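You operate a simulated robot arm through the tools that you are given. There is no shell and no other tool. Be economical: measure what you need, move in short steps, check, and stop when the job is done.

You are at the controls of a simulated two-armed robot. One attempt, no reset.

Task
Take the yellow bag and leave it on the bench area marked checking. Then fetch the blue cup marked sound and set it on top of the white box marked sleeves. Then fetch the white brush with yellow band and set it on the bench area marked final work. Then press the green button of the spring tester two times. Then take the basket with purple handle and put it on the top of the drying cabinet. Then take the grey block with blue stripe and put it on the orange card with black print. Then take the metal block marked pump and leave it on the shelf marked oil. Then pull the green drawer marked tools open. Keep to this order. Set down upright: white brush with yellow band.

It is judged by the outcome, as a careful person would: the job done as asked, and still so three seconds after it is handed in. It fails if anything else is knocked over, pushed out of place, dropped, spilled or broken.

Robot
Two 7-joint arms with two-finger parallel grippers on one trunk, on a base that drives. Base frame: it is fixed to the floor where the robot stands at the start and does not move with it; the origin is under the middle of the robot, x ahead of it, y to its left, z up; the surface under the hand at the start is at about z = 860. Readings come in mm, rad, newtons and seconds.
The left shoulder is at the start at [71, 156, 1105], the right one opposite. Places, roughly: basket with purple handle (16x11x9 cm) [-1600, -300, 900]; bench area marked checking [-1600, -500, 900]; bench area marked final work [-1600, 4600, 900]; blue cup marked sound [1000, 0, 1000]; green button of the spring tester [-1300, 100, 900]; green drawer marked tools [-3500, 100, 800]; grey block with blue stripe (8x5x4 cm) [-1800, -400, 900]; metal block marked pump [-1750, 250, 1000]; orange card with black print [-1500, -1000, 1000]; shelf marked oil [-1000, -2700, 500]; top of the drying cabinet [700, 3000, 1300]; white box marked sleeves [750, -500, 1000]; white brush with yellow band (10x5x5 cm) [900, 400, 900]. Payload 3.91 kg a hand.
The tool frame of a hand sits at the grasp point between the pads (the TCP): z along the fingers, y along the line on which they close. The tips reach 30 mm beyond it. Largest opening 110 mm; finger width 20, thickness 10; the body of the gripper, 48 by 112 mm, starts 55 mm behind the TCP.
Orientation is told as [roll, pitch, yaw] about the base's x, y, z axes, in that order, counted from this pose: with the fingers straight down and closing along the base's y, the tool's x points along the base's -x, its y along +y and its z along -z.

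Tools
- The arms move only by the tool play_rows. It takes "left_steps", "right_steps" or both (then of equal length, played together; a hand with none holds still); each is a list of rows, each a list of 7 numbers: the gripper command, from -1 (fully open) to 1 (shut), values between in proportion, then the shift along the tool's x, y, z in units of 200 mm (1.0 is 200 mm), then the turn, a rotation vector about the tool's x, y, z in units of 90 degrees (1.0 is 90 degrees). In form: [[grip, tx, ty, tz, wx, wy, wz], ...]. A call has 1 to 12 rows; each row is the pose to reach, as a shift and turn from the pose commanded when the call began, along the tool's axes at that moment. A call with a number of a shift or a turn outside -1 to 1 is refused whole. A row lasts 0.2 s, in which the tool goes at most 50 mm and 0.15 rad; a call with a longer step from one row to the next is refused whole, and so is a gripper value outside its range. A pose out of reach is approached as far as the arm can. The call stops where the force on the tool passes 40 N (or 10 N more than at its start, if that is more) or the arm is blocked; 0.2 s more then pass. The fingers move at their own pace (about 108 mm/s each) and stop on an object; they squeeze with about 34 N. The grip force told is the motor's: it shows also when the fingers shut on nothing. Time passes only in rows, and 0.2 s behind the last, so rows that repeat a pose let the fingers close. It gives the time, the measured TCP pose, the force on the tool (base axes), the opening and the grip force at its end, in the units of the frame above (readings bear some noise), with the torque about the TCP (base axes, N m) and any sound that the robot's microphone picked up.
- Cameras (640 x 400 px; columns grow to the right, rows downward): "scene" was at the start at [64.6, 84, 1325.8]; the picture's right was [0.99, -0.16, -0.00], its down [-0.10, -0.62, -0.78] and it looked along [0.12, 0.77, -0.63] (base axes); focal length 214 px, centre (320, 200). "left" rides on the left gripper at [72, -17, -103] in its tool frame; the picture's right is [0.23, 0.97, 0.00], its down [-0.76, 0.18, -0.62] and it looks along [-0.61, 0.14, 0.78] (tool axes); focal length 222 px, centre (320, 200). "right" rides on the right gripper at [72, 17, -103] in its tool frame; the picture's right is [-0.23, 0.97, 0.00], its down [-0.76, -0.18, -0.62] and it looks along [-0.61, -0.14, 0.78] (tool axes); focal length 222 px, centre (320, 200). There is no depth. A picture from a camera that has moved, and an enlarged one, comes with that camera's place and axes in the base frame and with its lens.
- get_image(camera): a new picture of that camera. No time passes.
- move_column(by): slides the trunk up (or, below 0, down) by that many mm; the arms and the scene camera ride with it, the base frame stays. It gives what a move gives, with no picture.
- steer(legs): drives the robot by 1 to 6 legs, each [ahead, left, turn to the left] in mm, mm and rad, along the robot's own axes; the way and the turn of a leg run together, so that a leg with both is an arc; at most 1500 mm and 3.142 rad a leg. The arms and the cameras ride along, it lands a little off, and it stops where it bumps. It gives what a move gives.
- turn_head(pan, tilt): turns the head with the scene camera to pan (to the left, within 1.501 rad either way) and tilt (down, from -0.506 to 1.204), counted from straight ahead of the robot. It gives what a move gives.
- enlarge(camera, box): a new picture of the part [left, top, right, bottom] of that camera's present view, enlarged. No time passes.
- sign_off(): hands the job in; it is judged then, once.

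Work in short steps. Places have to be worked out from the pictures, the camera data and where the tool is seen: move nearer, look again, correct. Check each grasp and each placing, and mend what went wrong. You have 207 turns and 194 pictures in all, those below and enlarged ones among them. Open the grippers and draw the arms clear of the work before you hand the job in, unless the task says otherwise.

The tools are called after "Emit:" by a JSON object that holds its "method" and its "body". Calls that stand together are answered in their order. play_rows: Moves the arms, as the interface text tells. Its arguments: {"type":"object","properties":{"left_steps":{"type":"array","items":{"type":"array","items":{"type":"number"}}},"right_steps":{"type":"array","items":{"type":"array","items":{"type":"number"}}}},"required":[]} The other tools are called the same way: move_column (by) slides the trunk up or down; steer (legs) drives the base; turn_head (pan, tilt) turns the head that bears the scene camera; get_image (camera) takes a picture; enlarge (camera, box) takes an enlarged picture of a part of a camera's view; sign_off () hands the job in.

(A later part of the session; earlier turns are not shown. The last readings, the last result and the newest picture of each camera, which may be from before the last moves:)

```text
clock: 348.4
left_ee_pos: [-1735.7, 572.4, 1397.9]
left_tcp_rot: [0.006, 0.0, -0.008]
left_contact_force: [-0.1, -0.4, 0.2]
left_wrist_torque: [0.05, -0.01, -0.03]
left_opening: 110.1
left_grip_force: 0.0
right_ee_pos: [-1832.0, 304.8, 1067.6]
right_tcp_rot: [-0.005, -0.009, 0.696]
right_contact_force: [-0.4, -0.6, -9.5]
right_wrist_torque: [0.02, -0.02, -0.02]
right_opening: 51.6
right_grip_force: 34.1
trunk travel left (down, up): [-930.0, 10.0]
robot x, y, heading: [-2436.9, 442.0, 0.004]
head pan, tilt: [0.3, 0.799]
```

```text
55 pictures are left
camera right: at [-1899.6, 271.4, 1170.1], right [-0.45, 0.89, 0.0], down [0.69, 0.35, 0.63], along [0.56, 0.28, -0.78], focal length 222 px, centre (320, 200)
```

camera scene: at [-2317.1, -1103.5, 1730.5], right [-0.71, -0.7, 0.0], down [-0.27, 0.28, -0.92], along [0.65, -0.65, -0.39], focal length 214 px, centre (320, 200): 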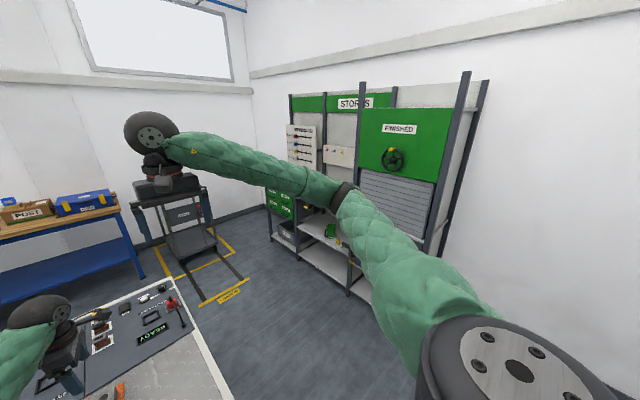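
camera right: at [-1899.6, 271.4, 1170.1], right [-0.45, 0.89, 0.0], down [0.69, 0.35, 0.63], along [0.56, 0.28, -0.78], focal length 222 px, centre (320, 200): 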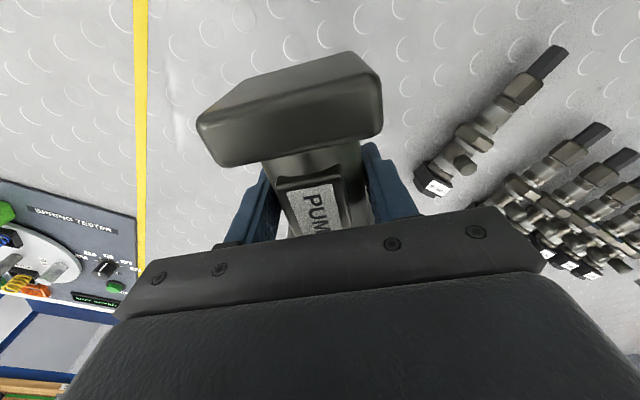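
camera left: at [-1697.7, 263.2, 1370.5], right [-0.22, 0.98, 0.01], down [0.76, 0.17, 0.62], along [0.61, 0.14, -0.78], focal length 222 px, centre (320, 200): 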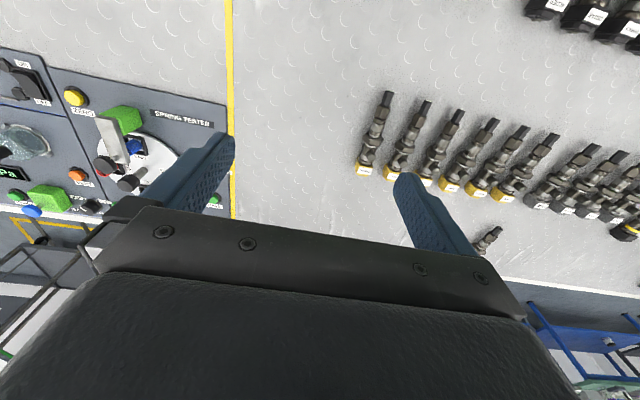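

The pump block is held (51.6 mm, about 1 kg, balanced). I raise it and strafe right along the bench back to its end.

Emit:
{"method": "play_rows", "body": {"right_steps": [[1, 0, 0, -0.2, 0, 0, 0], [1, 0, 0, -0.4, 0, 0, 0], [1, 0, 0, -0.6, 0, 0, 0], [1, 0, 0, -0.8, 0, 0, 0], [1, 0, 0, -1.0, 0, 0, 0]]}}

Emit:
{"method": "steer", "body": {"legs": [[0, -1100, 0], [0, -980, 0]]}}

Emit:
{"method": "turn_head", "body": {"pan": -0.6, "tilt": 0.5}}

Emit:
{"method": "get_image", "body": {"camera": "scene"}}

```text
clock: 349.6
left_ee_pos: [-1735.7, 572.3, 1397.8]
left_tcp_rot: [0.004, 0.0, -0.007]
left_contact_force: [-0.3, -0.4, -0.5]
left_wrist_torque: [0.03, -0.04, 0.0]
left_opening: 110.1
left_grip_force: 0.1
right_ee_pos: [-1834.9, 304.0, 1268.7]
right_tcp_rot: [-0.006, -0.009, 0.694]
right_contact_force: [-0.6, -0.4, -8.5]
right_wrist_torque: [0.01, -0.03, 0.02]
right_opening: 51.5
right_grip_force: 34.2
trunk travel left (down, up): [-930.0, 10.0]
robot x, y, heading: [-2437.4, 441.6, 0.001]
head pan, tilt: [0.3, 0.799]
```

```text
clock: 359.9
left_ee_pos: [-1727.4, -1503.2, 1397.4]
left_tcp_rot: [0.006, 0.003, 0.008]
left_contact_force: [0.5, -0.3, -0.3]
left_wrist_torque: [0.0, 0.02, -0.04]
left_opening: 109.9
left_grip_force: 0.2
right_ee_pos: [-1822.0, -1774.4, 1266.8]
right_tcp_rot: [-0.005, -0.01, 0.709]
right_contact_force: [-0.5, -0.5, -8.9]
right_wrist_torque: [0.04, -0.03, 0.02]
right_opening: 51.4
right_grip_force: 34.4
trunk travel left (down, up): [-930.0, 10.0]
robot x, y, heading: [-2428.0, -1639.1, 0.014]
head pan, tilt: [0.3, 0.799]
```

```text
clock: 361.1
left_ee_pos: [-1727.5, -1503.3, 1397.7]
left_tcp_rot: [0.005, 0.002, 0.007]
left_contact_force: [-0.5, 1.0, -0.3]
left_wrist_torque: [-0.03, 0.0, 0.03]
left_opening: 110.1
left_grip_force: 0.0
right_ee_pos: [-1822.6, -1772.7, 1267.9]
right_tcp_rot: [-0.005, -0.01, 0.71]
right_contact_force: [0.3, -0.1, -9.4]
right_wrist_torque: [0.05, -0.07, 0.02]
right_opening: 51.5
right_grip_force: 33.6
trunk travel left (down, up): [-930.0, 10.0]
robot x, y, heading: [-2427.6, -1638.0, 0.014]
head pan, tilt: [-0.6, 0.499]
```

```text
54 pictures are left
camera scene: at [-2301.0, -1691.0, 1721.3], right [-0.55, -0.83, 0.0], down [-0.4, 0.26, -0.88], along [0.73, -0.48, -0.48], focal length 214 px, centre (320, 200)
```

scene: 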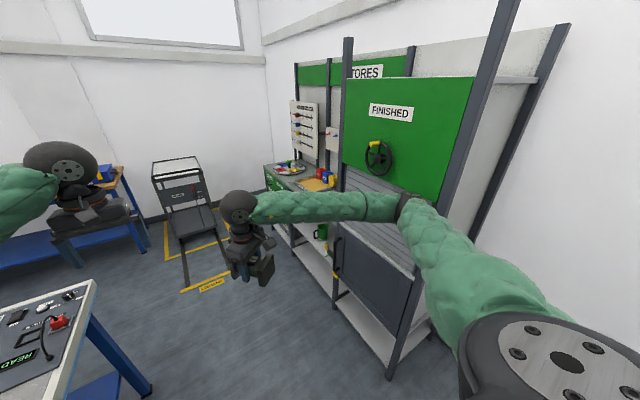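

I drive ahead through the passage to stand before STORES, turn right to face it, and look for the shelf labels.

Emit:
{"method": "steer", "body": {"legs": [[1500, 0, 0], [230, 0, 0], [0, 0, -1.58]]}}

Emit:
{"method": "turn_head", "body": {"pan": 0.0, "tilt": 0.6}}

Emit:
{"method": "get_image", "body": {"camera": "scene"}}

```text
clock: 373.7
left_ee_pos: [-570.9, -2322.3, 1397.6]
left_tcp_rot: [0.005, 0.001, -1.573]
left_contact_force: [0.6, -0.8, 0.4]
left_wrist_torque: [0.0, 0.03, -0.04]
left_opening: 110.2
left_grip_force: 0.1
right_ee_pos: [-838.4, -2225.4, 1267.7]
right_tcp_rot: [-0.005, -0.008, -0.871]
right_contact_force: [1.1, -0.5, -9.0]
right_wrist_torque: [-0.04, -0.04, 0.01]
right_opening: 51.6
right_grip_force: 34.2
trunk travel left (down, up): [-930.0, 10.0]
robot x, y, heading: [-698.5, -1621.4, -1.568]
head pan, tilt: [-0.6, 0.499]
```

```text
clock: 374.7
left_ee_pos: [-570.5, -2323.0, 1397.3]
left_tcp_rot: [0.005, 0.0, -1.572]
left_contact_force: [0.2, -1.0, -1.3]
left_wrist_torque: [-0.01, 0.0, 0.01]
left_opening: 110.0
left_grip_force: 0.1
right_ee_pos: [-837.8, -2225.1, 1266.7]
right_tcp_rot: [-0.004, -0.011, -0.871]
right_contact_force: [1.3, 0.0, -8.9]
right_wrist_torque: [-0.05, 0.0, -0.01]
right_opening: 51.6
right_grip_force: 34.2
trunk travel left (down, up): [-930.0, 10.0]
robot x, y, heading: [-700.8, -1622.2, -1.56]
head pan, tilt: [0.0, 0.6]
```

```text
53 pictures are left
camera scene: at [-699.3, -1761.3, 1712.2], right [-1.0, 0.0, 0.0], down [0.0, 0.57, -0.82], along [0.0, -0.82, -0.57], focal length 214 px, centre (320, 200)
```

scene: 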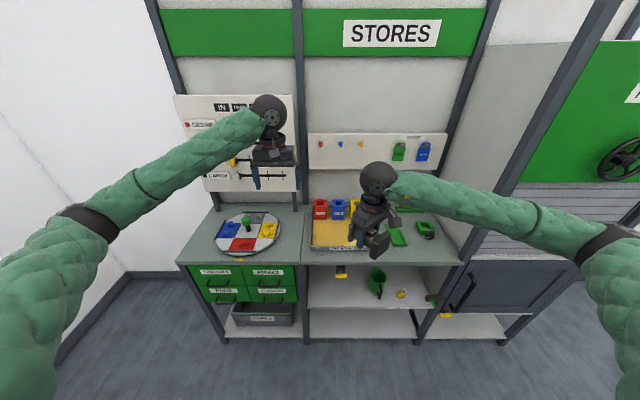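

I enlarge the shelves to read their labels.

Emit:
{"method": "enlarge", "body": {"camera": "scene", "box": [290, 240, 450, 350]}}

```text
3.64 times, centred on (370, 295) of scene
camera zoom: at [-699.3, -1761.3, 1712.2], right [-1.0, 0.0, 0.0], down [0.0, 0.57, -0.82], along [0.0, -0.82, -0.57], focal length 780 px, centre (138, -146)
```

zoom: 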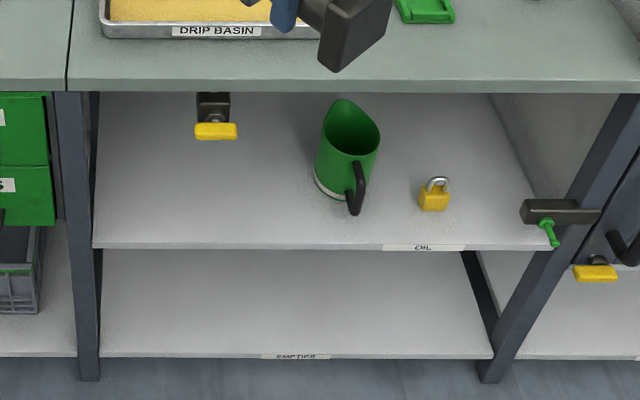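

The middle shelf is marked OIL. The clear slot is at its left, x ≈ −710, between the post and the tap hanging under the counter. I square the right hand and raise the left hand well up before lowering the trunk.

Emit:
{"method": "play_rows", "body": {"left_steps": [[-1, 0.05, 0, -0.2, 0, 0, 0], [-1, 0.12, 0, -0.42, 0, 0, 0], [-1, 0.2, 0, -0.62, 0, 0, 0], [-1, 0.3, 0, -0.82, 0, 0, 0], [-1, 0.4, 0, -1.0, 0, 0, 0]], "right_steps": [[1, 0, 0, 0, 0, 0, 0.088], [1, 0, 0, 0, 0, 0, 0.176], [1, 0, 0, 0, 0, 0, 0.264], [1, 0, 0, 0, 0, 0, 0.352], [1, 0, 0, 0, 0, 0, 0.44]]}}

Emit:
{"method": "play_rows", "body": {"left_steps": [[-1, 0.1, 0, -0.2, 0, 0, 0], [-1, 0.2, 0, -0.4, 0, 0, 0], [-1, 0.3, 0, -0.6, 0, 0, 0], [-1, 0.4, 0, -0.8, 0, 0, 0]]}}

Emit:
{"method": "steer", "body": {"legs": [[0, 125, 0]]}}

Emit:
{"method": "move_column", "body": {"by": -640}}

Emit:
{"method": "get_image", "body": {"camera": "scene"}}

```text
clock: 375.9
left_ee_pos: [-573.1, -2240.9, 1599.4]
left_tcp_rot: [0.004, 0.0, -1.573]
left_contact_force: [0.0, 0.0, 0.2]
left_wrist_torque: [-0.03, -0.04, 0.0]
left_opening: 109.9
left_grip_force: 0.1
right_ee_pos: [-839.5, -2223.4, 1267.9]
right_tcp_rot: [0.004, -0.011, -1.566]
right_contact_force: [0.0, 1.3, -9.0]
right_wrist_torque: [-0.04, -0.02, -0.02]
right_opening: 51.4
right_grip_force: 33.9
trunk travel left (down, up): [-930.0, 10.0]
robot x, y, heading: [-698.9, -1622.8, -1.568]
head pan, tilt: [0.0, 0.6]
```

```text
clock: 376.9
left_ee_pos: [-572.8, -2159.6, 1759.3]
left_tcp_rot: [0.005, -0.001, -1.574]
left_contact_force: [-0.3, 0.5, 0.2]
left_wrist_torque: [-0.01, -0.02, -0.02]
left_opening: 110.0
left_grip_force: 0.0
right_ee_pos: [-840.1, -2222.8, 1269.1]
right_tcp_rot: [0.004, -0.012, -1.563]
right_contact_force: [0.2, 0.7, -8.9]
right_wrist_torque: [-0.07, -0.02, 0.0]
right_opening: 51.4
right_grip_force: 34.0
trunk travel left (down, up): [-930.0, 10.0]
robot x, y, heading: [-699.6, -1622.5, -1.564]
head pan, tilt: [0.0, 0.6]
```

```text
clock: 378.2
left_ee_pos: [-447.0, -2161.8, 1758.0]
left_tcp_rot: [0.008, -0.001, -1.574]
left_contact_force: [0.2, -1.1, 0.1]
left_wrist_torque: [-0.01, -0.01, -0.02]
left_opening: 109.9
left_grip_force: 0.1
right_ee_pos: [-714.9, -2223.6, 1267.8]
right_tcp_rot: [0.004, -0.01, -1.563]
right_contact_force: [-0.6, 0.2, -9.2]
right_wrist_torque: [-0.06, -0.02, 0.0]
right_opening: 51.7
right_grip_force: 34.0
trunk travel left (down, up): [-930.0, 10.0]
robot x, y, heading: [-572.3, -1616.3, -1.566]
head pan, tilt: [0.0, 0.6]
```

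```text
refused: -640 is not a number from -400 to 400
```

```text
51 pictures are left
camera scene: at [-574.5, -1759.9, 1712.3], right [-1.0, 0.0, 0.0], down [0.0, 0.57, -0.82], along [0.0, -0.82, -0.57], focal length 214 px, centre (320, 200)
```

scene: 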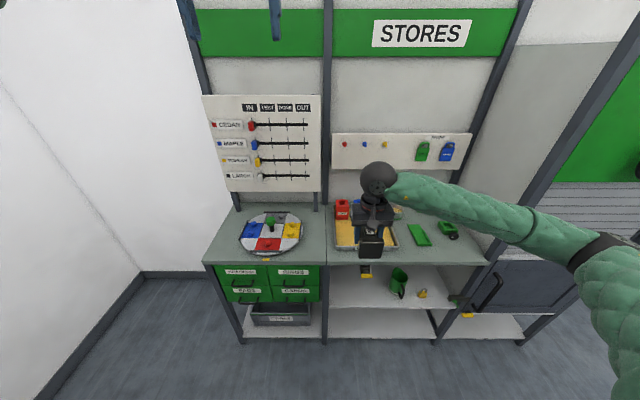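

The column move is limited to 400 mm; I lower in two parts (the hand is in free space in front of the counter).

Emit:
{"method": "move_column", "body": {"by": -400}}

Emit:
{"method": "move_column", "body": {"by": -260}}

Emit:
{"method": "get_image", "body": {"camera": "scene"}}

Emit:
{"method": "get_image", "body": {"camera": "right"}}

```text
clock: 382.0
left_ee_pos: [-446.8, -2161.1, 1357.7]
left_tcp_rot: [0.004, 0.0, -1.576]
left_contact_force: [-0.1, -0.1, -0.3]
left_wrist_torque: [-0.01, -0.03, 0.01]
left_opening: 110.0
left_grip_force: 0.1
right_ee_pos: [-712.3, -2224.0, 868.0]
right_tcp_rot: [0.002, -0.011, -1.563]
right_contact_force: [-0.1, 0.9, -9.3]
right_wrist_torque: [-0.05, 0.03, 0.01]
right_opening: 51.8
right_grip_force: 34.2
trunk travel left (down, up): [-530.0, 410.0]
robot x, y, heading: [-574.1, -1622.2, -1.566]
head pan, tilt: [0.0, 0.6]
```

```text
clock: 384.7
left_ee_pos: [-446.8, -2160.8, 1098.2]
left_tcp_rot: [0.005, 0.002, -1.573]
left_contact_force: [0.0, 0.1, 0.4]
left_wrist_torque: [0.0, -0.02, 0.0]
left_opening: 110.1
left_grip_force: 0.1
right_ee_pos: [-713.4, -2223.6, 608.3]
right_tcp_rot: [0.004, -0.01, -1.564]
right_contact_force: [0.5, -0.1, -8.8]
right_wrist_torque: [-0.02, 0.02, 0.01]
right_opening: 51.6
right_grip_force: 33.8
trunk travel left (down, up): [-270.0, 670.0]
robot x, y, heading: [-573.4, -1619.9, -1.566]
head pan, tilt: [0.0, 0.6]
```

```text
50 pictures are left
camera scene: at [-572.9, -1759.8, 1052.4], right [-1.0, 0.0, 0.0], down [0.0, 0.57, -0.82], along [0.0, -0.82, -0.57], focal length 214 px, centre (320, 200)
```

scene: 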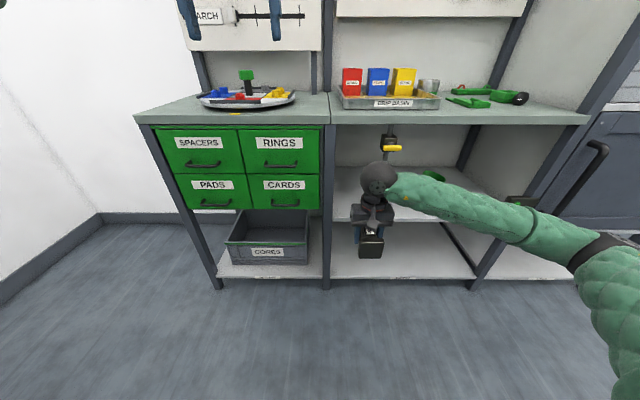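

```text
49 pictures are left
camera right: at [-697.2, -2149.4, 710.9], right [0.98, -0.22, 0.01], down [-0.17, -0.76, 0.63], along [-0.13, -0.62, -0.78], focal length 222 px, centre (320, 200)
```

right: 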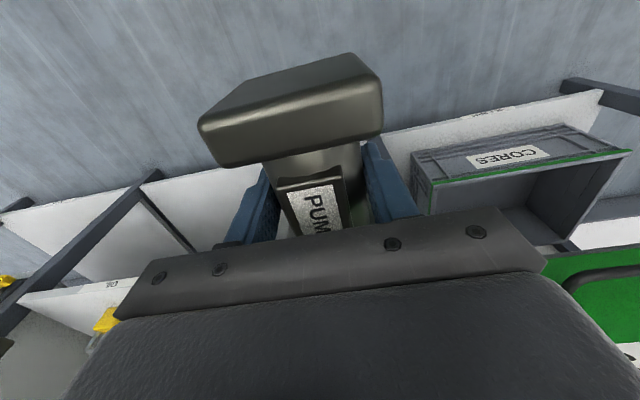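

The OIL shelf is at z ≈ 474 with its front at y ≈ −2445; the tap hangs down to z ≈ 765 at x ≈ −822. I raise both hands relative to the trunk and lower the trunk further, so that the right forearm slopes down, away from the tap.

Emit:
{"method": "play_rows", "body": {"left_steps": [[-1, 0, 0, -0.2, 0, 0, 0], [-1, 0, 0, -0.4, 0, 0, 0], [-1, 0, 0, -0.6, 0, 0, 0], [-1, 0, 0, -0.8, 0, 0, 0], [-1, 0, 0, -1.0, 0, 0, 0]], "right_steps": [[1, 0, 0.02, -0.1, 0, 0, 0], [1, 0, 0.05, -0.2, 0, 0, 0], [1, 0, 0.07, -0.3, 0, 0, 0], [1, 0, 0.09, -0.4, 0, 0, 0], [1, 0, 0.1, -0.5, 0, 0, 0]]}}

Emit:
{"method": "move_column", "body": {"by": -175}}

Emit:
{"method": "get_image", "body": {"camera": "scene"}}

```text
clock: 385.9
left_ee_pos: [-448.1, -2158.1, 1299.2]
left_tcp_rot: [0.006, 0.001, -1.574]
left_contact_force: [-0.5, 0.1, -0.1]
left_wrist_torque: [0.01, -0.03, 0.01]
left_opening: 110.1
left_grip_force: 0.0
right_ee_pos: [-693.5, -2222.9, 708.6]
right_tcp_rot: [0.003, -0.011, -1.564]
right_contact_force: [-0.7, 1.6, -8.2]
right_wrist_torque: [-0.05, -0.02, 0.01]
right_opening: 51.7
right_grip_force: 34.1
trunk travel left (down, up): [-270.0, 670.0]
robot x, y, heading: [-576.5, -1621.1, -1.566]
head pan, tilt: [0.0, 0.6]
```

```text
clock: 387.8
left_ee_pos: [-446.0, -2160.7, 1123.4]
left_tcp_rot: [0.004, 0.002, -1.575]
left_contact_force: [0.7, 0.2, 0.6]
left_wrist_torque: [0.0, -0.02, -0.01]
left_opening: 109.9
left_grip_force: 0.1
right_ee_pos: [-692.4, -2223.1, 533.6]
right_tcp_rot: [0.004, -0.01, -1.563]
right_contact_force: [0.6, 0.4, -8.3]
right_wrist_torque: [-0.08, 0.03, 0.02]
right_opening: 51.5
right_grip_force: 34.0
trunk travel left (down, up): [-95.0, 845.0]
robot x, y, heading: [-571.3, -1617.0, -1.568]
head pan, tilt: [0.0, 0.6]
```

```text
48 pictures are left
camera scene: at [-572.9, -1759.7, 877.4], right [-1.0, 0.0, 0.0], down [0.0, 0.57, -0.82], along [0.0, -0.82, -0.57], focal length 214 px, centre (320, 200)
```

scene: 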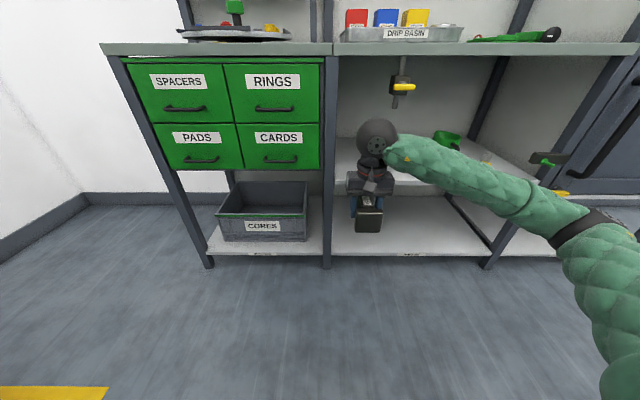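

The tap's spout ends near z 741, x ≈ −811. I drive 100 mm ahead, then extend the arm in under the counter with the block about 15 mm above the shelf.

Emit:
{"method": "steer", "body": {"legs": [[100, 0, 0]]}}

Emit:
{"method": "play_rows", "body": {"right_steps": [[1, -0.1, 0, 0.02, 0, 0, 0], [1, -0.2, 0, 0.03, 0, 0, 0], [1, -0.3, 0, 0.03, 0, 0, 0], [1, -0.4, 0, 0.03, 0, 0, 0]]}}

Emit:
{"method": "get_image", "body": {"camera": "right"}}

Emit:
{"method": "get_image", "body": {"camera": "scene"}}

```text
clock: 389.0
left_ee_pos: [-446.7, -2260.8, 1122.3]
left_tcp_rot: [0.004, 0.002, -1.574]
left_contact_force: [0.1, 0.0, -0.4]
left_wrist_torque: [-0.01, 0.0, 0.02]
left_opening: 110.0
left_grip_force: 0.1
right_ee_pos: [-692.8, -2321.8, 532.1]
right_tcp_rot: [0.004, -0.01, -1.563]
right_contact_force: [-0.3, -0.7, -8.7]
right_wrist_torque: [-0.03, 0.0, 0.0]
right_opening: 51.7
right_grip_force: 33.8
trunk travel left (down, up): [-95.0, 845.0]
robot x, y, heading: [-571.4, -1719.3, -1.568]
head pan, tilt: [0.0, 0.6]
```

```text
clock: 390.0
left_ee_pos: [-446.3, -2259.1, 1123.0]
left_tcp_rot: [0.005, 0.0, -1.575]
left_contact_force: [0.6, 0.0, 0.5]
left_wrist_torque: [0.03, 0.0, -0.01]
left_opening: 109.7
left_grip_force: 0.0
right_ee_pos: [-690.0, -2401.4, 528.6]
right_tcp_rot: [0.004, -0.01, -1.561]
right_contact_force: [2.6, 24.5, 0.1]
right_wrist_torque: [0.23, 0.06, -0.56]
right_opening: 51.8
right_grip_force: 33.7
trunk travel left (down, up): [-95.0, 845.0]
robot x, y, heading: [-572.6, -1720.2, -1.565]
head pan, tilt: [0.0, 0.6]
```

```text
47 pictures are left
camera right: at [-676.2, -2326.4, 631.8], right [0.98, -0.22, 0.01], down [-0.17, -0.76, 0.63], along [-0.13, -0.62, -0.78], focal length 222 px, centre (320, 200)
```

right: 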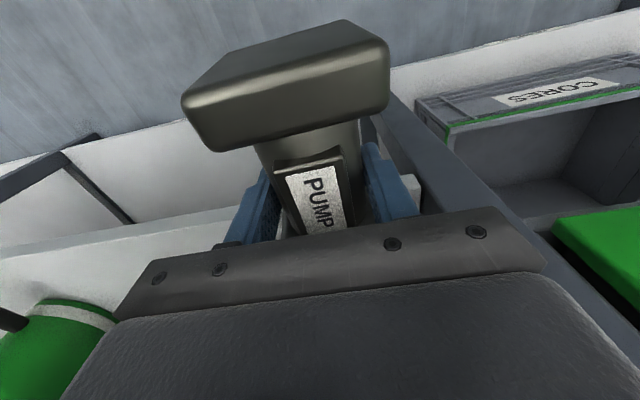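

```text
46 pictures are left
camera scene: at [-572.4, -1858.1, 877.6], right [-1.0, 0.0, 0.0], down [0.0, 0.56, -0.83], along [0.0, -0.83, -0.56], focal length 214 px, centre (320, 200)
```

scene: 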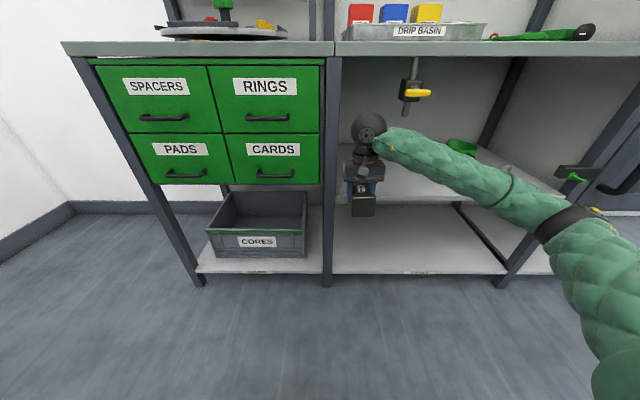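

The flange met the shelf's front edge: the shelf top is higher than estimated, about z 515. I back off 15 mm, rise 40 mm and look from the hand camera.

Emit:
{"method": "play_rows", "body": {"right_steps": [[1, 0.08, 0, 0, 0, 0, 0], [1, 0.08, 0, -0.1, 0, 0, 0], [1, 0.08, 0, -0.2, 0, 0, 0]]}}

Emit:
{"method": "enlarge", "body": {"camera": "scene", "box": [300, 60, 500, 220]}}

```text
clock: 390.8
left_ee_pos: [-447.1, -2260.1, 1123.0]
left_tcp_rot: [0.005, 0.002, -1.576]
left_contact_force: [0.6, 0.4, 0.1]
left_wrist_torque: [0.03, 0.01, 0.0]
left_opening: 110.0
left_grip_force: 0.0
right_ee_pos: [-692.2, -2386.4, 567.0]
right_tcp_rot: [0.002, -0.011, -1.564]
right_contact_force: [1.5, 0.3, -9.5]
right_wrist_torque: [-0.18, -0.02, 0.01]
right_opening: 51.4
right_grip_force: 34.2
trunk travel left (down, up): [-95.0, 845.0]
robot x, y, heading: [-573.9, -1720.9, -1.568]
head pan, tilt: [0.0, 0.6]
```

```text
2.50 times, centred on (400, 140) of scene
camera zoom: at [-572.5, -1859.3, 877.2], right [-1.0, 0.0, 0.0], down [0.0, 0.57, -0.82], along [0.0, -0.82, -0.57], focal length 536 px, centre (120, 350)
```

zoom: 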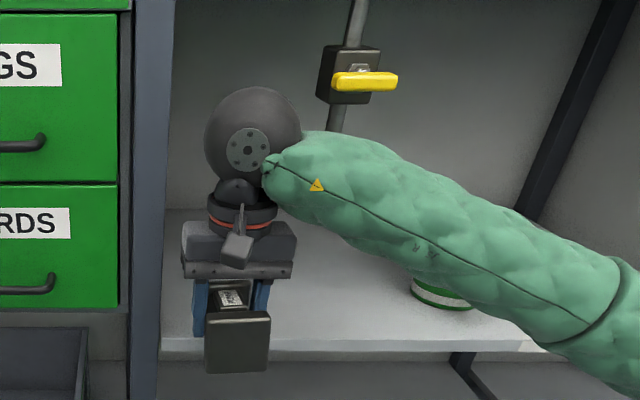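

I check the block's attitude in the grip after the bump.

Emit:
{"method": "get_image", "body": {"camera": "right"}}

```text
44 pictures are left
camera right: at [-677.3, -2311.3, 670.6], right [0.98, -0.22, 0.0], down [-0.17, -0.76, 0.63], along [-0.14, -0.62, -0.78], focal length 222 px, centre (320, 200)
```

right: 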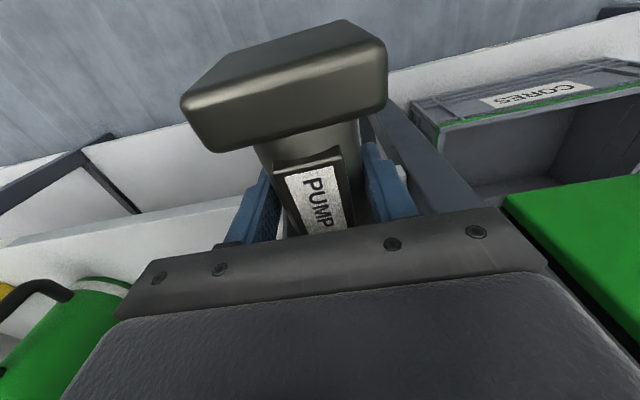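

The block slid about 15 mm back in the grip but is still level. Its bottom is at about z 531, over the shelf top at ~497. I lower 17 mm and extend the hand in, step by step.

Emit:
{"method": "play_rows", "body": {"right_steps": [[1, 0, 0.02, 0.085, 0, 0, 0], [1, -0.12, 0.02, 0.085, 0, 0, 0], [1, -0.24, 0.02, 0.085, 0, 0, 0], [1, -0.36, 0.02, 0.085, 0, 0, 0]]}}

Emit:
{"method": "enlarge", "body": {"camera": "scene", "box": [300, 60, 500, 220]}}

```text
clock: 391.8
left_ee_pos: [-446.2, -2260.8, 1122.4]
left_tcp_rot: [0.007, 0.003, -1.575]
left_contact_force: [0.4, -0.3, 0.0]
left_wrist_torque: [-0.02, -0.02, -0.02]
left_opening: 110.3
left_grip_force: 0.0
right_ee_pos: [-688.0, -2457.5, 550.1]
right_tcp_rot: [0.005, -0.009, -1.564]
right_contact_force: [-0.4, 0.1, -8.8]
right_wrist_torque: [-0.17, 0.01, 0.03]
right_opening: 51.0
right_grip_force: 34.3
trunk travel left (down, up): [-95.0, 845.0]
robot x, y, heading: [-573.0, -1719.3, -1.564]
head pan, tilt: [0.0, 0.6]
```

```text
2.50 times, centred on (400, 140) of scene
camera zoom: at [-572.6, -1859.3, 877.2], right [-1.0, 0.0, 0.0], down [0.0, 0.57, -0.82], along [0.0, -0.82, -0.57], focal length 536 px, centre (120, 350)
```

zoom: 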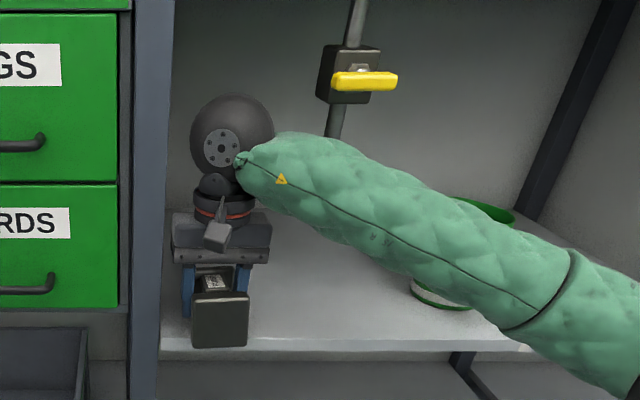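

No contact. I extend another 55 mm and then lower in fine steps.

Emit:
{"method": "play_rows", "body": {"right_steps": [[1, -0.1, 0, 0, 0, 0, 0], [1, -0.2, 0, 0, 0, 0, 0], [1, -0.275, 0, 0, 0, 0, 0], [1, -0.275, 0, 0.05, 0, 0, 0], [1, -0.275, 0, 0.1, 0, 0, 0], [1, -0.275, 0, 0.13, 0, 0, 0]]}}

Emit:
{"method": "enlarge", "body": {"camera": "scene", "box": [300, 60, 500, 220]}}

```text
clock: 393.2
left_ee_pos: [-441.7, -2260.8, 1123.6]
left_tcp_rot: [0.003, 0.001, -1.571]
left_contact_force: [-0.5, -0.6, -0.2]
left_wrist_torque: [-0.02, -0.04, -0.01]
left_opening: 109.8
left_grip_force: 0.1
right_ee_pos: [-683.1, -2515.7, 532.9]
right_tcp_rot: [0.003, -0.016, -1.561]
right_contact_force: [13.3, 10.5, 14.5]
right_wrist_torque: [-0.59, 0.3, 0.36]
right_opening: 52.1
right_grip_force: 34.2
trunk travel left (down, up): [-95.0, 845.0]
robot x, y, heading: [-576.7, -1720.7, -1.563]
head pan, tilt: [0.0, 0.6]
```

```text
2.50 times, centred on (400, 140) of scene
camera zoom: at [-570.2, -1860.4, 878.8], right [-1.0, -0.01, 0.0], down [-0.01, 0.56, -0.83], along [0.0, -0.83, -0.56], focal length 536 px, centre (120, 350)
```

zoom: 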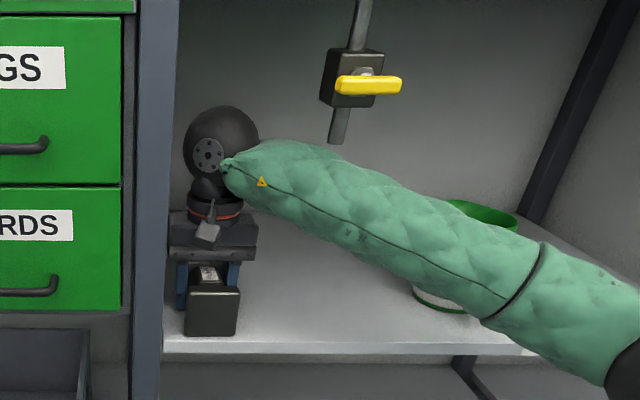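

The block has settled on the shelf (TCP at z 533, upward force). I open the fingers gently.

Emit:
{"method": "play_rows", "body": {"right_steps": [[0.0, 0, 0, -0.02, 0, 0, 0], [-0.2, 0, 0, -0.02, 0, 0, 0], [-0.3, 0, 0, -0.02, 0, 0, 0]]}}

Emit:
{"method": "get_image", "body": {"camera": "right"}}

Emit:
{"method": "enlarge", "body": {"camera": "scene", "box": [300, 60, 500, 220]}}

```text
clock: 393.5
left_ee_pos: [-445.2, -2262.0, 1123.9]
left_tcp_rot: [0.004, 0.002, -1.573]
left_contact_force: [0.0, 0.4, 0.5]
left_wrist_torque: [0.03, 0.01, -0.02]
left_opening: 110.3
left_grip_force: 0.1
right_ee_pos: [-685.0, -2516.8, 530.5]
right_tcp_rot: [0.002, -0.013, -1.563]
right_contact_force: [-0.7, -1.1, 19.1]
right_wrist_torque: [0.13, 0.64, 0.24]
right_opening: 55.5
right_grip_force: 1.0
trunk travel left (down, up): [-95.0, 845.0]
robot x, y, heading: [-574.2, -1722.7, -1.57]
head pan, tilt: [0.0, 0.6]
stopped in row 1 (right hand): the force on the tool passed its limit at 53 N (the readings are from after the stop); the commanded pose is now the measured one
```

```text
41 pictures are left
camera right: at [-670.3, -2441.5, 633.4], right [0.98, -0.22, 0.01], down [-0.17, -0.75, 0.63], along [-0.13, -0.62, -0.77], focal length 222 px, centre (320, 200)
```

right: 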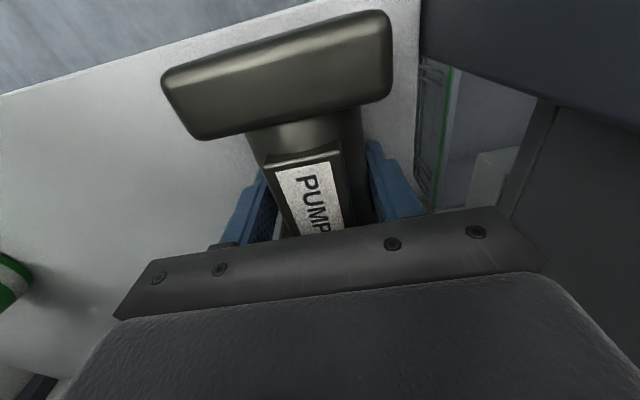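

```text
2.50 times, centred on (400, 140) of scene
camera zoom: at [-572.1, -1861.2, 878.0], right [-1.0, -0.01, 0.0], down [0.0, 0.57, -0.82], along [0.01, -0.82, -0.57], focal length 536 px, centre (120, 350)
```

zoom: 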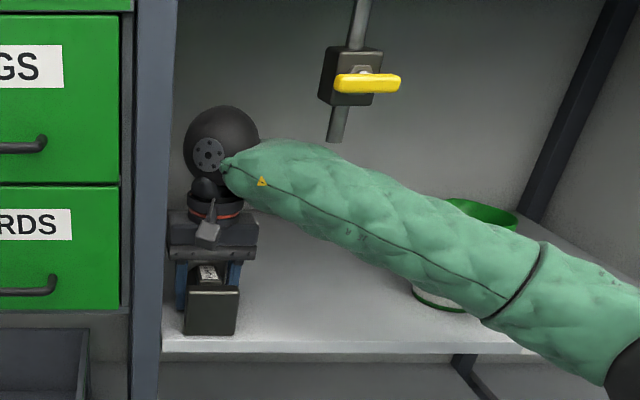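

The block is free; the fingertips now touch the shelf. I rise 8 mm, open wider, then go up past the flanges' waist.

Emit:
{"method": "play_rows", "body": {"right_steps": [[-0.05, 0, 0, -0.04, 0, 0, 0], [-0.2, 0, 0, -0.05, 0, 0, 0], [-0.3, 0, 0, -0.05, 0, 0, 0], [-0.3, 0, 0, -0.05, 0, 0, 0]]}}

Emit:
{"method": "get_image", "body": {"camera": "right"}}

```text
clock: 394.5
left_ee_pos: [-446.3, -2263.4, 1120.3]
left_tcp_rot: [0.006, 0.004, -1.572]
left_contact_force: [0.0, -0.8, 0.3]
left_wrist_torque: [0.04, 0.0, 0.0]
left_opening: 109.9
left_grip_force: 0.0
right_ee_pos: [-686.7, -2514.7, 530.8]
right_tcp_rot: [0.001, -0.004, -1.561]
right_contact_force: [0.1, -0.3, -0.2]
right_wrist_torque: [0.0, -0.01, -0.02]
right_opening: 71.7
right_grip_force: 0.1
trunk travel left (down, up): [-95.0, 845.0]
robot x, y, heading: [-571.8, -1722.3, -1.568]
head pan, tilt: [0.0, 0.6]
```

```text
39 pictures are left
camera right: at [-670.5, -2440.4, 634.1], right [0.98, -0.22, 0.0], down [-0.17, -0.76, 0.63], along [-0.13, -0.61, -0.78], focal length 222 px, centre (320, 200)
```

right: 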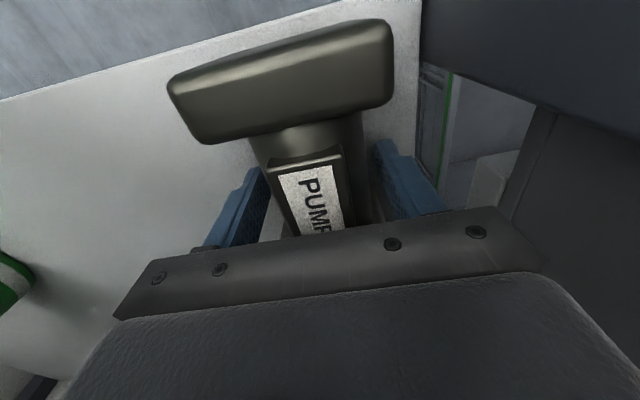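

The fingers are clear of the waist. The flange is ~66 mm wide, so I open to ~88 mm, rise 10 mm, and pull the hand straight out.

Emit:
{"method": "play_rows", "body": {"right_steps": [[-0.45, 0, 0, -0.02, 0, 0, 0], [-0.62, 0, 0, -0.05, 0, 0, 0], [-0.62, 0, 0, -0.05, 0, 0, 0], [-0.62, 0.06, 0, -0.05, 0, 0, 0], [-0.62, 0.12, 0, -0.05, 0, 0, 0]]}}

Emit:
{"method": "get_image", "body": {"camera": "right"}}

```text
clock: 395.7
left_ee_pos: [-443.8, -2266.9, 1120.5]
left_tcp_rot: [0.005, 0.004, -1.564]
left_contact_force: [-1.0, 1.0, -0.7]
left_wrist_torque: [0.01, -0.02, -0.03]
left_opening: 110.1
left_grip_force: 0.0
right_ee_pos: [-682.0, -2493.0, 538.8]
right_tcp_rot: [0.001, 0.004, -1.549]
right_contact_force: [-2.4, -1.4, 8.3]
right_wrist_torque: [0.14, -0.27, -0.03]
right_opening: 89.4
right_grip_force: 0.1
trunk travel left (down, up): [-95.0, 845.0]
robot x, y, heading: [-578.1, -1720.1, -1.56]
head pan, tilt: [0.0, 0.6]
```

```text
38 pictures are left
camera right: at [-666.9, -2420.2, 643.0], right [0.98, -0.21, 0.0], down [-0.16, -0.77, 0.62], along [-0.13, -0.61, -0.78], focal length 222 px, centre (320, 200)
```

right: 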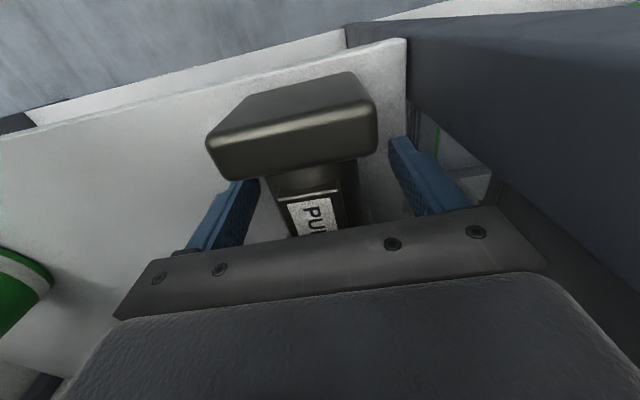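

The flange passes between the fingers, but the right finger is close to the post. I shift 6 mm left in the image (−x), narrow slightly, and keep pulling out.

Emit:
{"method": "play_rows", "body": {"right_steps": [[-0.58, 0.02, -0.03, -0.02, 0, 0, 0.0], [-0.58, 0.08, -0.035, -0.02, 0, 0, 0.0], [-0.58, 0.16, -0.035, -0.02, 0, 0, 0.0], [-0.58, 0.24, -0.035, -0.02, 0, 0, 0.0]]}}

Emit:
{"method": "get_image", "body": {"camera": "right"}}

```text
clock: 396.7
left_ee_pos: [-446.6, -2262.7, 1123.7]
left_tcp_rot: [0.006, -0.001, -1.571]
left_contact_force: [0.5, -0.2, 0.7]
left_wrist_torque: [-0.02, -0.01, -0.01]
left_opening: 109.8
left_grip_force: 0.2
right_ee_pos: [-696.1, -2444.1, 554.7]
right_tcp_rot: [0.005, -0.014, -1.566]
right_contact_force: [0.5, 0.3, -0.6]
right_wrist_torque: [0.0, 0.02, -0.01]
right_opening: 86.7
right_grip_force: 0.1
trunk travel left (down, up): [-95.0, 845.0]
robot x, y, heading: [-574.1, -1718.8, -1.57]
head pan, tilt: [0.0, 0.6]
```

```text
37 pictures are left
camera right: at [-681.5, -2369.7, 657.0], right [0.97, -0.22, 0.01], down [-0.18, -0.75, 0.63], along [-0.13, -0.62, -0.77], focal length 222 px, centre (320, 200)
```

right: 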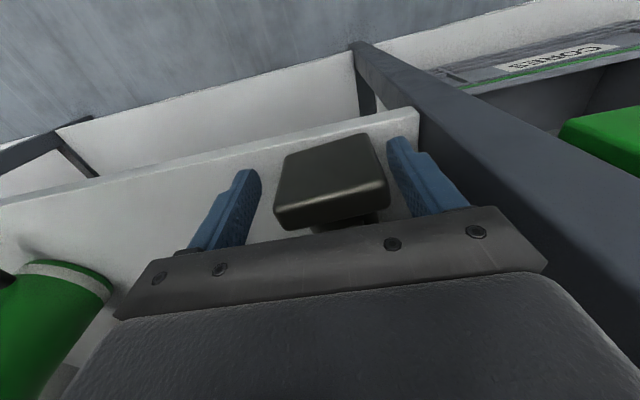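

The block stands on the shelf and the hand is free. I pull out fully and verify.

Emit:
{"method": "play_rows", "body": {"right_steps": [[-0.58, 0.2, 0, 0, 0, 0, 0], [-0.58, 0.4, 0, 0, 0, 0, 0], [-0.58, 0.6, 0, 0, 0, 0, 0], [-0.58, 0.75, 0, 0, 0, 0, 0]]}}

Emit:
{"method": "steer", "body": {"legs": [[-150, 0, 0]]}}

Emit:
{"method": "enlarge", "body": {"camera": "scene", "box": [300, 60, 500, 220]}}

```text
clock: 397.7
left_ee_pos: [-445.3, -2263.0, 1122.3]
left_tcp_rot: [0.006, 0.0, -1.572]
left_contact_force: [0.4, -1.4, -0.5]
left_wrist_torque: [0.02, 0.0, -0.02]
left_opening: 110.2
left_grip_force: 0.0
right_ee_pos: [-696.3, -2292.9, 550.5]
right_tcp_rot: [0.004, -0.014, -1.565]
right_contact_force: [-0.2, 0.3, -0.9]
right_wrist_torque: [0.02, 0.0, 0.01]
right_opening: 86.8
right_grip_force: 0.0
trunk travel left (down, up): [-95.0, 845.0]
robot x, y, heading: [-570.8, -1721.5, -1.563]
head pan, tilt: [0.0, 0.6]
```

```text
clock: 399.1
left_ee_pos: [-446.7, -2113.0, 1123.5]
left_tcp_rot: [0.004, 0.0, -1.57]
left_contact_force: [0.3, 0.3, -0.1]
left_wrist_torque: [0.02, -0.02, 0.03]
left_opening: 109.9
left_grip_force: 0.1
right_ee_pos: [-696.9, -2143.9, 550.3]
right_tcp_rot: [0.007, -0.011, -1.563]
right_contact_force: [-0.2, -0.1, 1.0]
right_wrist_torque: [-0.02, 0.0, 0.0]
right_opening: 87.0
right_grip_force: 0.1
trunk travel left (down, up): [-95.0, 845.0]
robot x, y, heading: [-573.8, -1576.1, -1.567]
head pan, tilt: [0.0, 0.6]
```

```text
2.50 times, centred on (400, 140) of scene
camera zoom: at [-573.3, -1711.6, 877.5], right [-1.0, -0.01, 0.0], down [0.0, 0.57, -0.82], along [0.0, -0.82, -0.57], focal length 536 px, centre (120, 350)
```

zoom: 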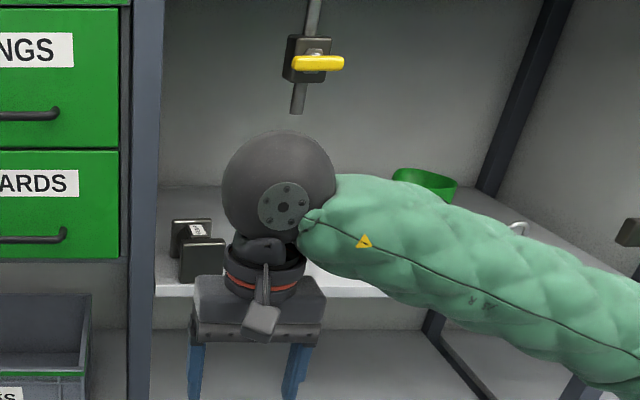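

The pump block sits on the OIL shelf. Last task: the green TOOLS drawer near [−3480, 120]. I raise the trunk, turn right and drive through the passage to the far aisle.

Emit:
{"method": "move_column", "body": {"by": 400}}

Emit:
{"method": "steer", "body": {"legs": [[0, 0, -1.575], [0, 180, 0], [1500, 0, 0], [600, 0, 0]]}}

Emit:
{"method": "turn_head", "body": {"pan": -0.6, "tilt": 0.35}}

Emit:
{"method": "get_image", "body": {"camera": "scene"}}

```text
clock: 402.9
left_ee_pos: [-447.5, -2114.1, 1522.7]
left_tcp_rot: [0.006, 0.001, -1.573]
left_contact_force: [-0.1, -0.1, 0.2]
left_wrist_torque: [0.03, -0.02, -0.01]
left_opening: 110.0
left_grip_force: 0.0
right_ee_pos: [-696.6, -2144.5, 949.9]
right_tcp_rot: [0.006, -0.012, -1.564]
right_contact_force: [-0.1, 0.5, -0.2]
right_wrist_torque: [0.01, 0.04, -0.01]
right_opening: 86.8
right_grip_force: 0.0
trunk travel left (down, up): [-495.0, 445.0]
robot x, y, heading: [-572.4, -1573.3, -1.569]
head pan, tilt: [0.0, 0.6]
```

```text
clock: 406.6
left_ee_pos: [-1117.5, -1898.3, 1523.7]
left_tcp_rot: [0.003, -0.004, -2.811]
left_contact_force: [-0.2, 1.3, -0.1]
left_wrist_torque: [-0.01, 0.03, 0.01]
left_opening: 109.9
left_grip_force: 0.0
right_ee_pos: [-1233.1, -1674.5, 961.6]
right_tcp_rot: [0.002, -0.031, -2.797]
right_contact_force: [-0.1, 0.5, 0.2]
right_wrist_torque: [-0.02, 0.02, 0.0]
right_opening: 86.8
right_grip_force: 0.2
trunk travel left (down, up): [-495.0, 445.0]
robot x, y, heading: [-653.2, -1596.6, -2.804]
head pan, tilt: [0.0, 0.6]
stopped in leg 1: the robot was blocked; the commanded pose is now the measured one
```

```text
clock: 407.6
left_ee_pos: [-1120.8, -1901.5, 1524.0]
left_tcp_rot: [0.001, 0.0, -2.813]
left_contact_force: [-0.8, -0.6, 0.2]
left_wrist_torque: [0.01, 0.0, 0.02]
left_opening: 110.1
left_grip_force: 0.1
right_ee_pos: [-1234.4, -1675.7, 960.8]
right_tcp_rot: [-0.001, -0.029, -2.8]
right_contact_force: [0.1, 0.5, 0.7]
right_wrist_torque: [0.01, -0.02, 0.0]
right_opening: 86.7
right_grip_force: 0.0
trunk travel left (down, up): [-495.0, 445.0]
robot x, y, heading: [-653.9, -1596.7, -2.804]
head pan, tilt: [-0.6, 0.351]
```

```text
35 pictures are left
camera scene: at [-789.2, -1599.2, 1300.9], right [0.26, 0.97, 0.0], down [0.33, -0.08, -0.94], along [-0.91, 0.24, -0.34], focal length 214 px, centre (320, 200)
```

scene: 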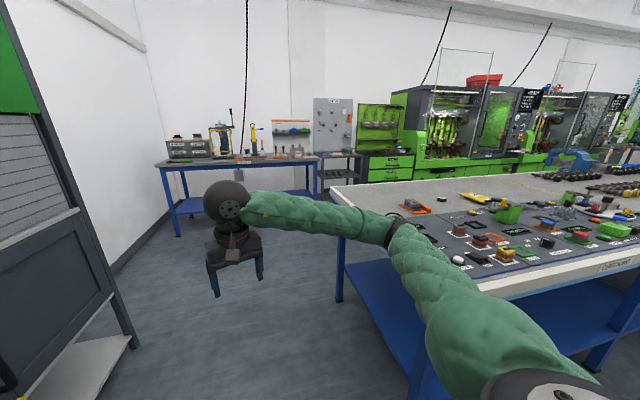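

The right elbow touched the bench's end while turning. I first slide left away from the bench, and raise the trunk, before finishing the turn.

Emit:
{"method": "steer", "body": {"legs": [[0, 230, 0]]}}

Emit:
{"method": "move_column", "body": {"by": 350}}

Emit:
{"method": "enlarge", "body": {"camera": "scene", "box": [320, 140, 640, 300]}}

```text
clock: 409.4
left_ee_pos: [-1047.3, -2113.0, 1524.5]
left_tcp_rot: [0.007, 0.002, -2.814]
left_contact_force: [-0.5, 0.2, 0.2]
left_wrist_torque: [0.02, 0.0, 0.01]
left_opening: 110.1
left_grip_force: 0.1
right_ee_pos: [-1160.1, -1887.7, 956.0]
right_tcp_rot: [0.005, -0.024, -2.802]
right_contact_force: [0.3, -0.3, -0.1]
right_wrist_torque: [0.0, 0.03, -0.01]
right_opening: 86.7
right_grip_force: 0.0
trunk travel left (down, up): [-495.0, 445.0]
robot x, y, heading: [-581.0, -1818.2, -2.803]
head pan, tilt: [-0.6, 0.351]
```

```text
clock: 412.8
left_ee_pos: [-1048.6, -2112.4, 1873.6]
left_tcp_rot: [0.007, 0.001, -2.813]
left_contact_force: [0.8, 0.5, 0.8]
left_wrist_torque: [0.04, 0.04, -0.04]
left_opening: 110.0
left_grip_force: 0.1
right_ee_pos: [-1161.2, -1888.5, 1306.5]
right_tcp_rot: [0.005, -0.021, -2.801]
right_contact_force: [0.5, 0.7, -0.6]
right_wrist_torque: [0.0, -0.01, 0.0]
right_opening: 86.8
right_grip_force: 0.1
trunk travel left (down, up): [-845.0, 95.0]
robot x, y, heading: [-578.7, -1821.3, -2.802]
head pan, tilt: [-0.6, 0.351]
```

```text
2.00 times, centred on (480, 220) of scene
camera zoom: at [-716.5, -1811.6, 1650.0], right [0.26, 0.97, 0.0], down [0.33, -0.09, -0.94], along [-0.91, 0.24, -0.34], focal length 429 px, centre (0, 160)
```

zoom: 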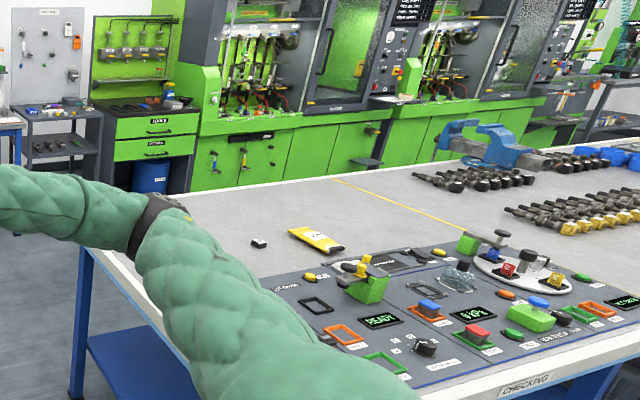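

Everything on the bench looks in place. I finish the turn and drive through the passage into the far aisle.

Emit:
{"method": "steer", "body": {"legs": [[0, 0, -0.34], [1500, 0, 0], [520, 0, 0]]}}

Emit:
{"method": "turn_head", "body": {"pan": -0.9, "tilt": 0.45}}

Emit:
{"method": "get_image", "body": {"camera": "scene"}}

```text
clock: 423.9
left_ee_pos: [-3134.3, -1956.2, 1874.9]
left_tcp_rot: [0.007, -0.002, 3.138]
left_contact_force: [0.9, 0.5, 0.0]
left_wrist_torque: [-0.02, 0.01, -0.01]
left_opening: 110.2
left_grip_force: 0.1
right_ee_pos: [-3169.0, -1706.4, 1307.1]
right_tcp_rot: [0.006, -0.025, -3.131]
right_contact_force: [-0.2, 0.0, 0.2]
right_wrist_torque: [-0.01, 0.02, -0.02]
right_opening: 86.9
right_grip_force: 0.1
trunk travel left (down, up): [-845.0, 95.0]
robot x, y, heading: [-2600.8, -1831.0, -3.132]
head pan, tilt: [-0.6, 0.351]
```

```text
clock: 424.7
left_ee_pos: [-3137.7, -1955.3, 1872.0]
left_tcp_rot: [0.007, -0.001, 3.14]
left_contact_force: [0.2, 0.0, 0.8]
left_wrist_torque: [-0.02, 0.01, -0.01]
left_opening: 109.9
left_grip_force: 0.0
right_ee_pos: [-3169.6, -1707.5, 1305.3]
right_tcp_rot: [0.005, -0.022, -3.13]
right_contact_force: [0.0, -0.7, 0.8]
right_wrist_torque: [0.0, 0.01, 0.01]
right_opening: 86.9
right_grip_force: 0.1
trunk travel left (down, up): [-845.0, 95.0]
robot x, y, heading: [-2598.1, -1829.0, -3.135]
head pan, tilt: [-0.901, 0.45]
```

```text
33 pictures are left
camera scene: at [-2704.6, -1759.0, 1640.8], right [0.78, 0.63, 0.0], down [0.27, -0.34, -0.9], along [-0.56, 0.7, -0.44], focal length 214 px, centre (320, 200)
```

scene: 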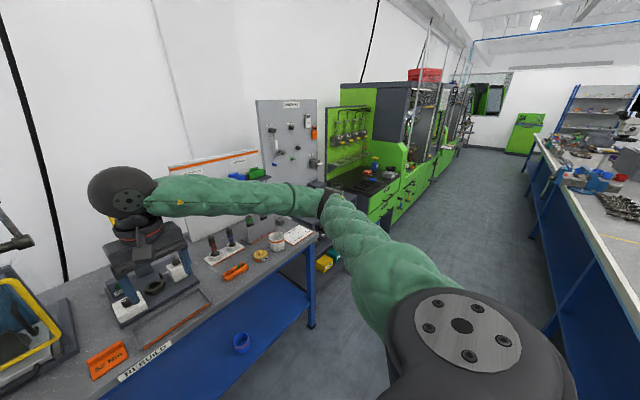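

I back off a little from the rebuild bench and strafe right along the aisle to the TOOLS cabinet.

Emit:
{"method": "steer", "body": {"legs": [[-110, 0, 0], [0, -1500, 0], [0, -300, 0]]}}

Emit:
{"method": "turn_head", "body": {"pan": 0.0, "tilt": 0.6}}

Emit:
{"method": "get_image", "body": {"camera": "scene"}}

```text
clock: 434.6
left_ee_pos: [-3051.8, -160.1, 1873.7]
left_tcp_rot: [0.005, -0.003, -3.135]
left_contact_force: [0.9, 0.4, -0.5]
left_wrist_torque: [0.03, -0.03, 0.02]
left_opening: 109.9
left_grip_force: 0.1
right_ee_pos: [-3086.5, 87.2, 1306.2]
right_tcp_rot: [0.006, -0.024, -3.122]
right_contact_force: [0.0, -0.3, -0.3]
right_wrist_torque: [0.02, -0.01, 0.01]
right_opening: 87.0
right_grip_force: 0.0
trunk travel left (down, up): [-845.0, 95.0]
robot x, y, heading: [-2510.2, -28.3, -3.123]
head pan, tilt: [-0.901, 0.45]
```

```text
clock: 435.8
left_ee_pos: [-3050.1, -159.1, 1874.1]
left_tcp_rot: [0.007, -0.002, -3.133]
left_contact_force: [-0.4, 0.1, -0.2]
left_wrist_torque: [-0.01, -0.01, 0.05]
left_opening: 109.8
left_grip_force: 0.2
right_ee_pos: [-3086.4, 87.9, 1305.4]
right_tcp_rot: [0.007, -0.025, -3.121]
right_contact_force: [-0.6, 0.5, 1.4]
right_wrist_torque: [-0.01, 0.0, -0.03]
right_opening: 86.8
right_grip_force: 0.1
trunk travel left (down, up): [-845.0, 95.0]
robot x, y, heading: [-2513.2, -27.1, -3.127]
head pan, tilt: [0.0, 0.6]
```

```text
32 pictures are left
camera scene: at [-2650.7, -30.4, 1627.3], right [-0.02, 1.0, 0.0], down [0.57, 0.01, -0.82], along [-0.82, -0.01, -0.57], focal length 214 px, centre (320, 200)
```

scene: 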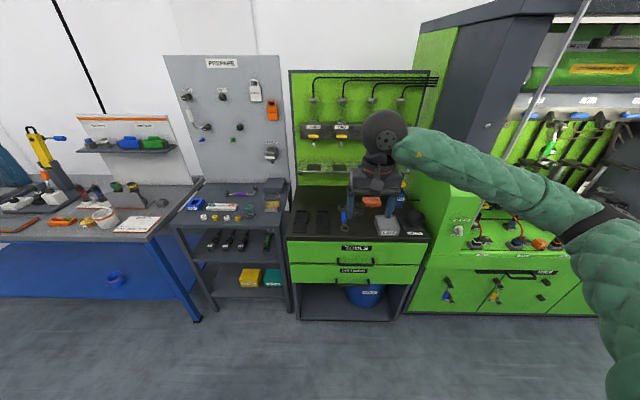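

I enlarge the TOOLS drawer to see its handle.

Emit:
{"method": "enlarge", "body": {"camera": "scene", "box": [280, 200, 440, 320]}}

```text
3.33 times, centred on (360, 260) of scene
camera zoom: at [-2650.7, -30.4, 1627.3], right [-0.02, 1.0, 0.0], down [0.57, 0.01, -0.82], along [-0.82, -0.01, -0.57], focal length 715 px, centre (187, 0)
```

zoom: 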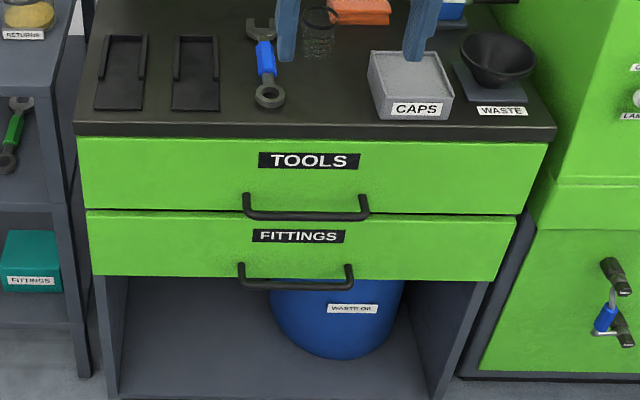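

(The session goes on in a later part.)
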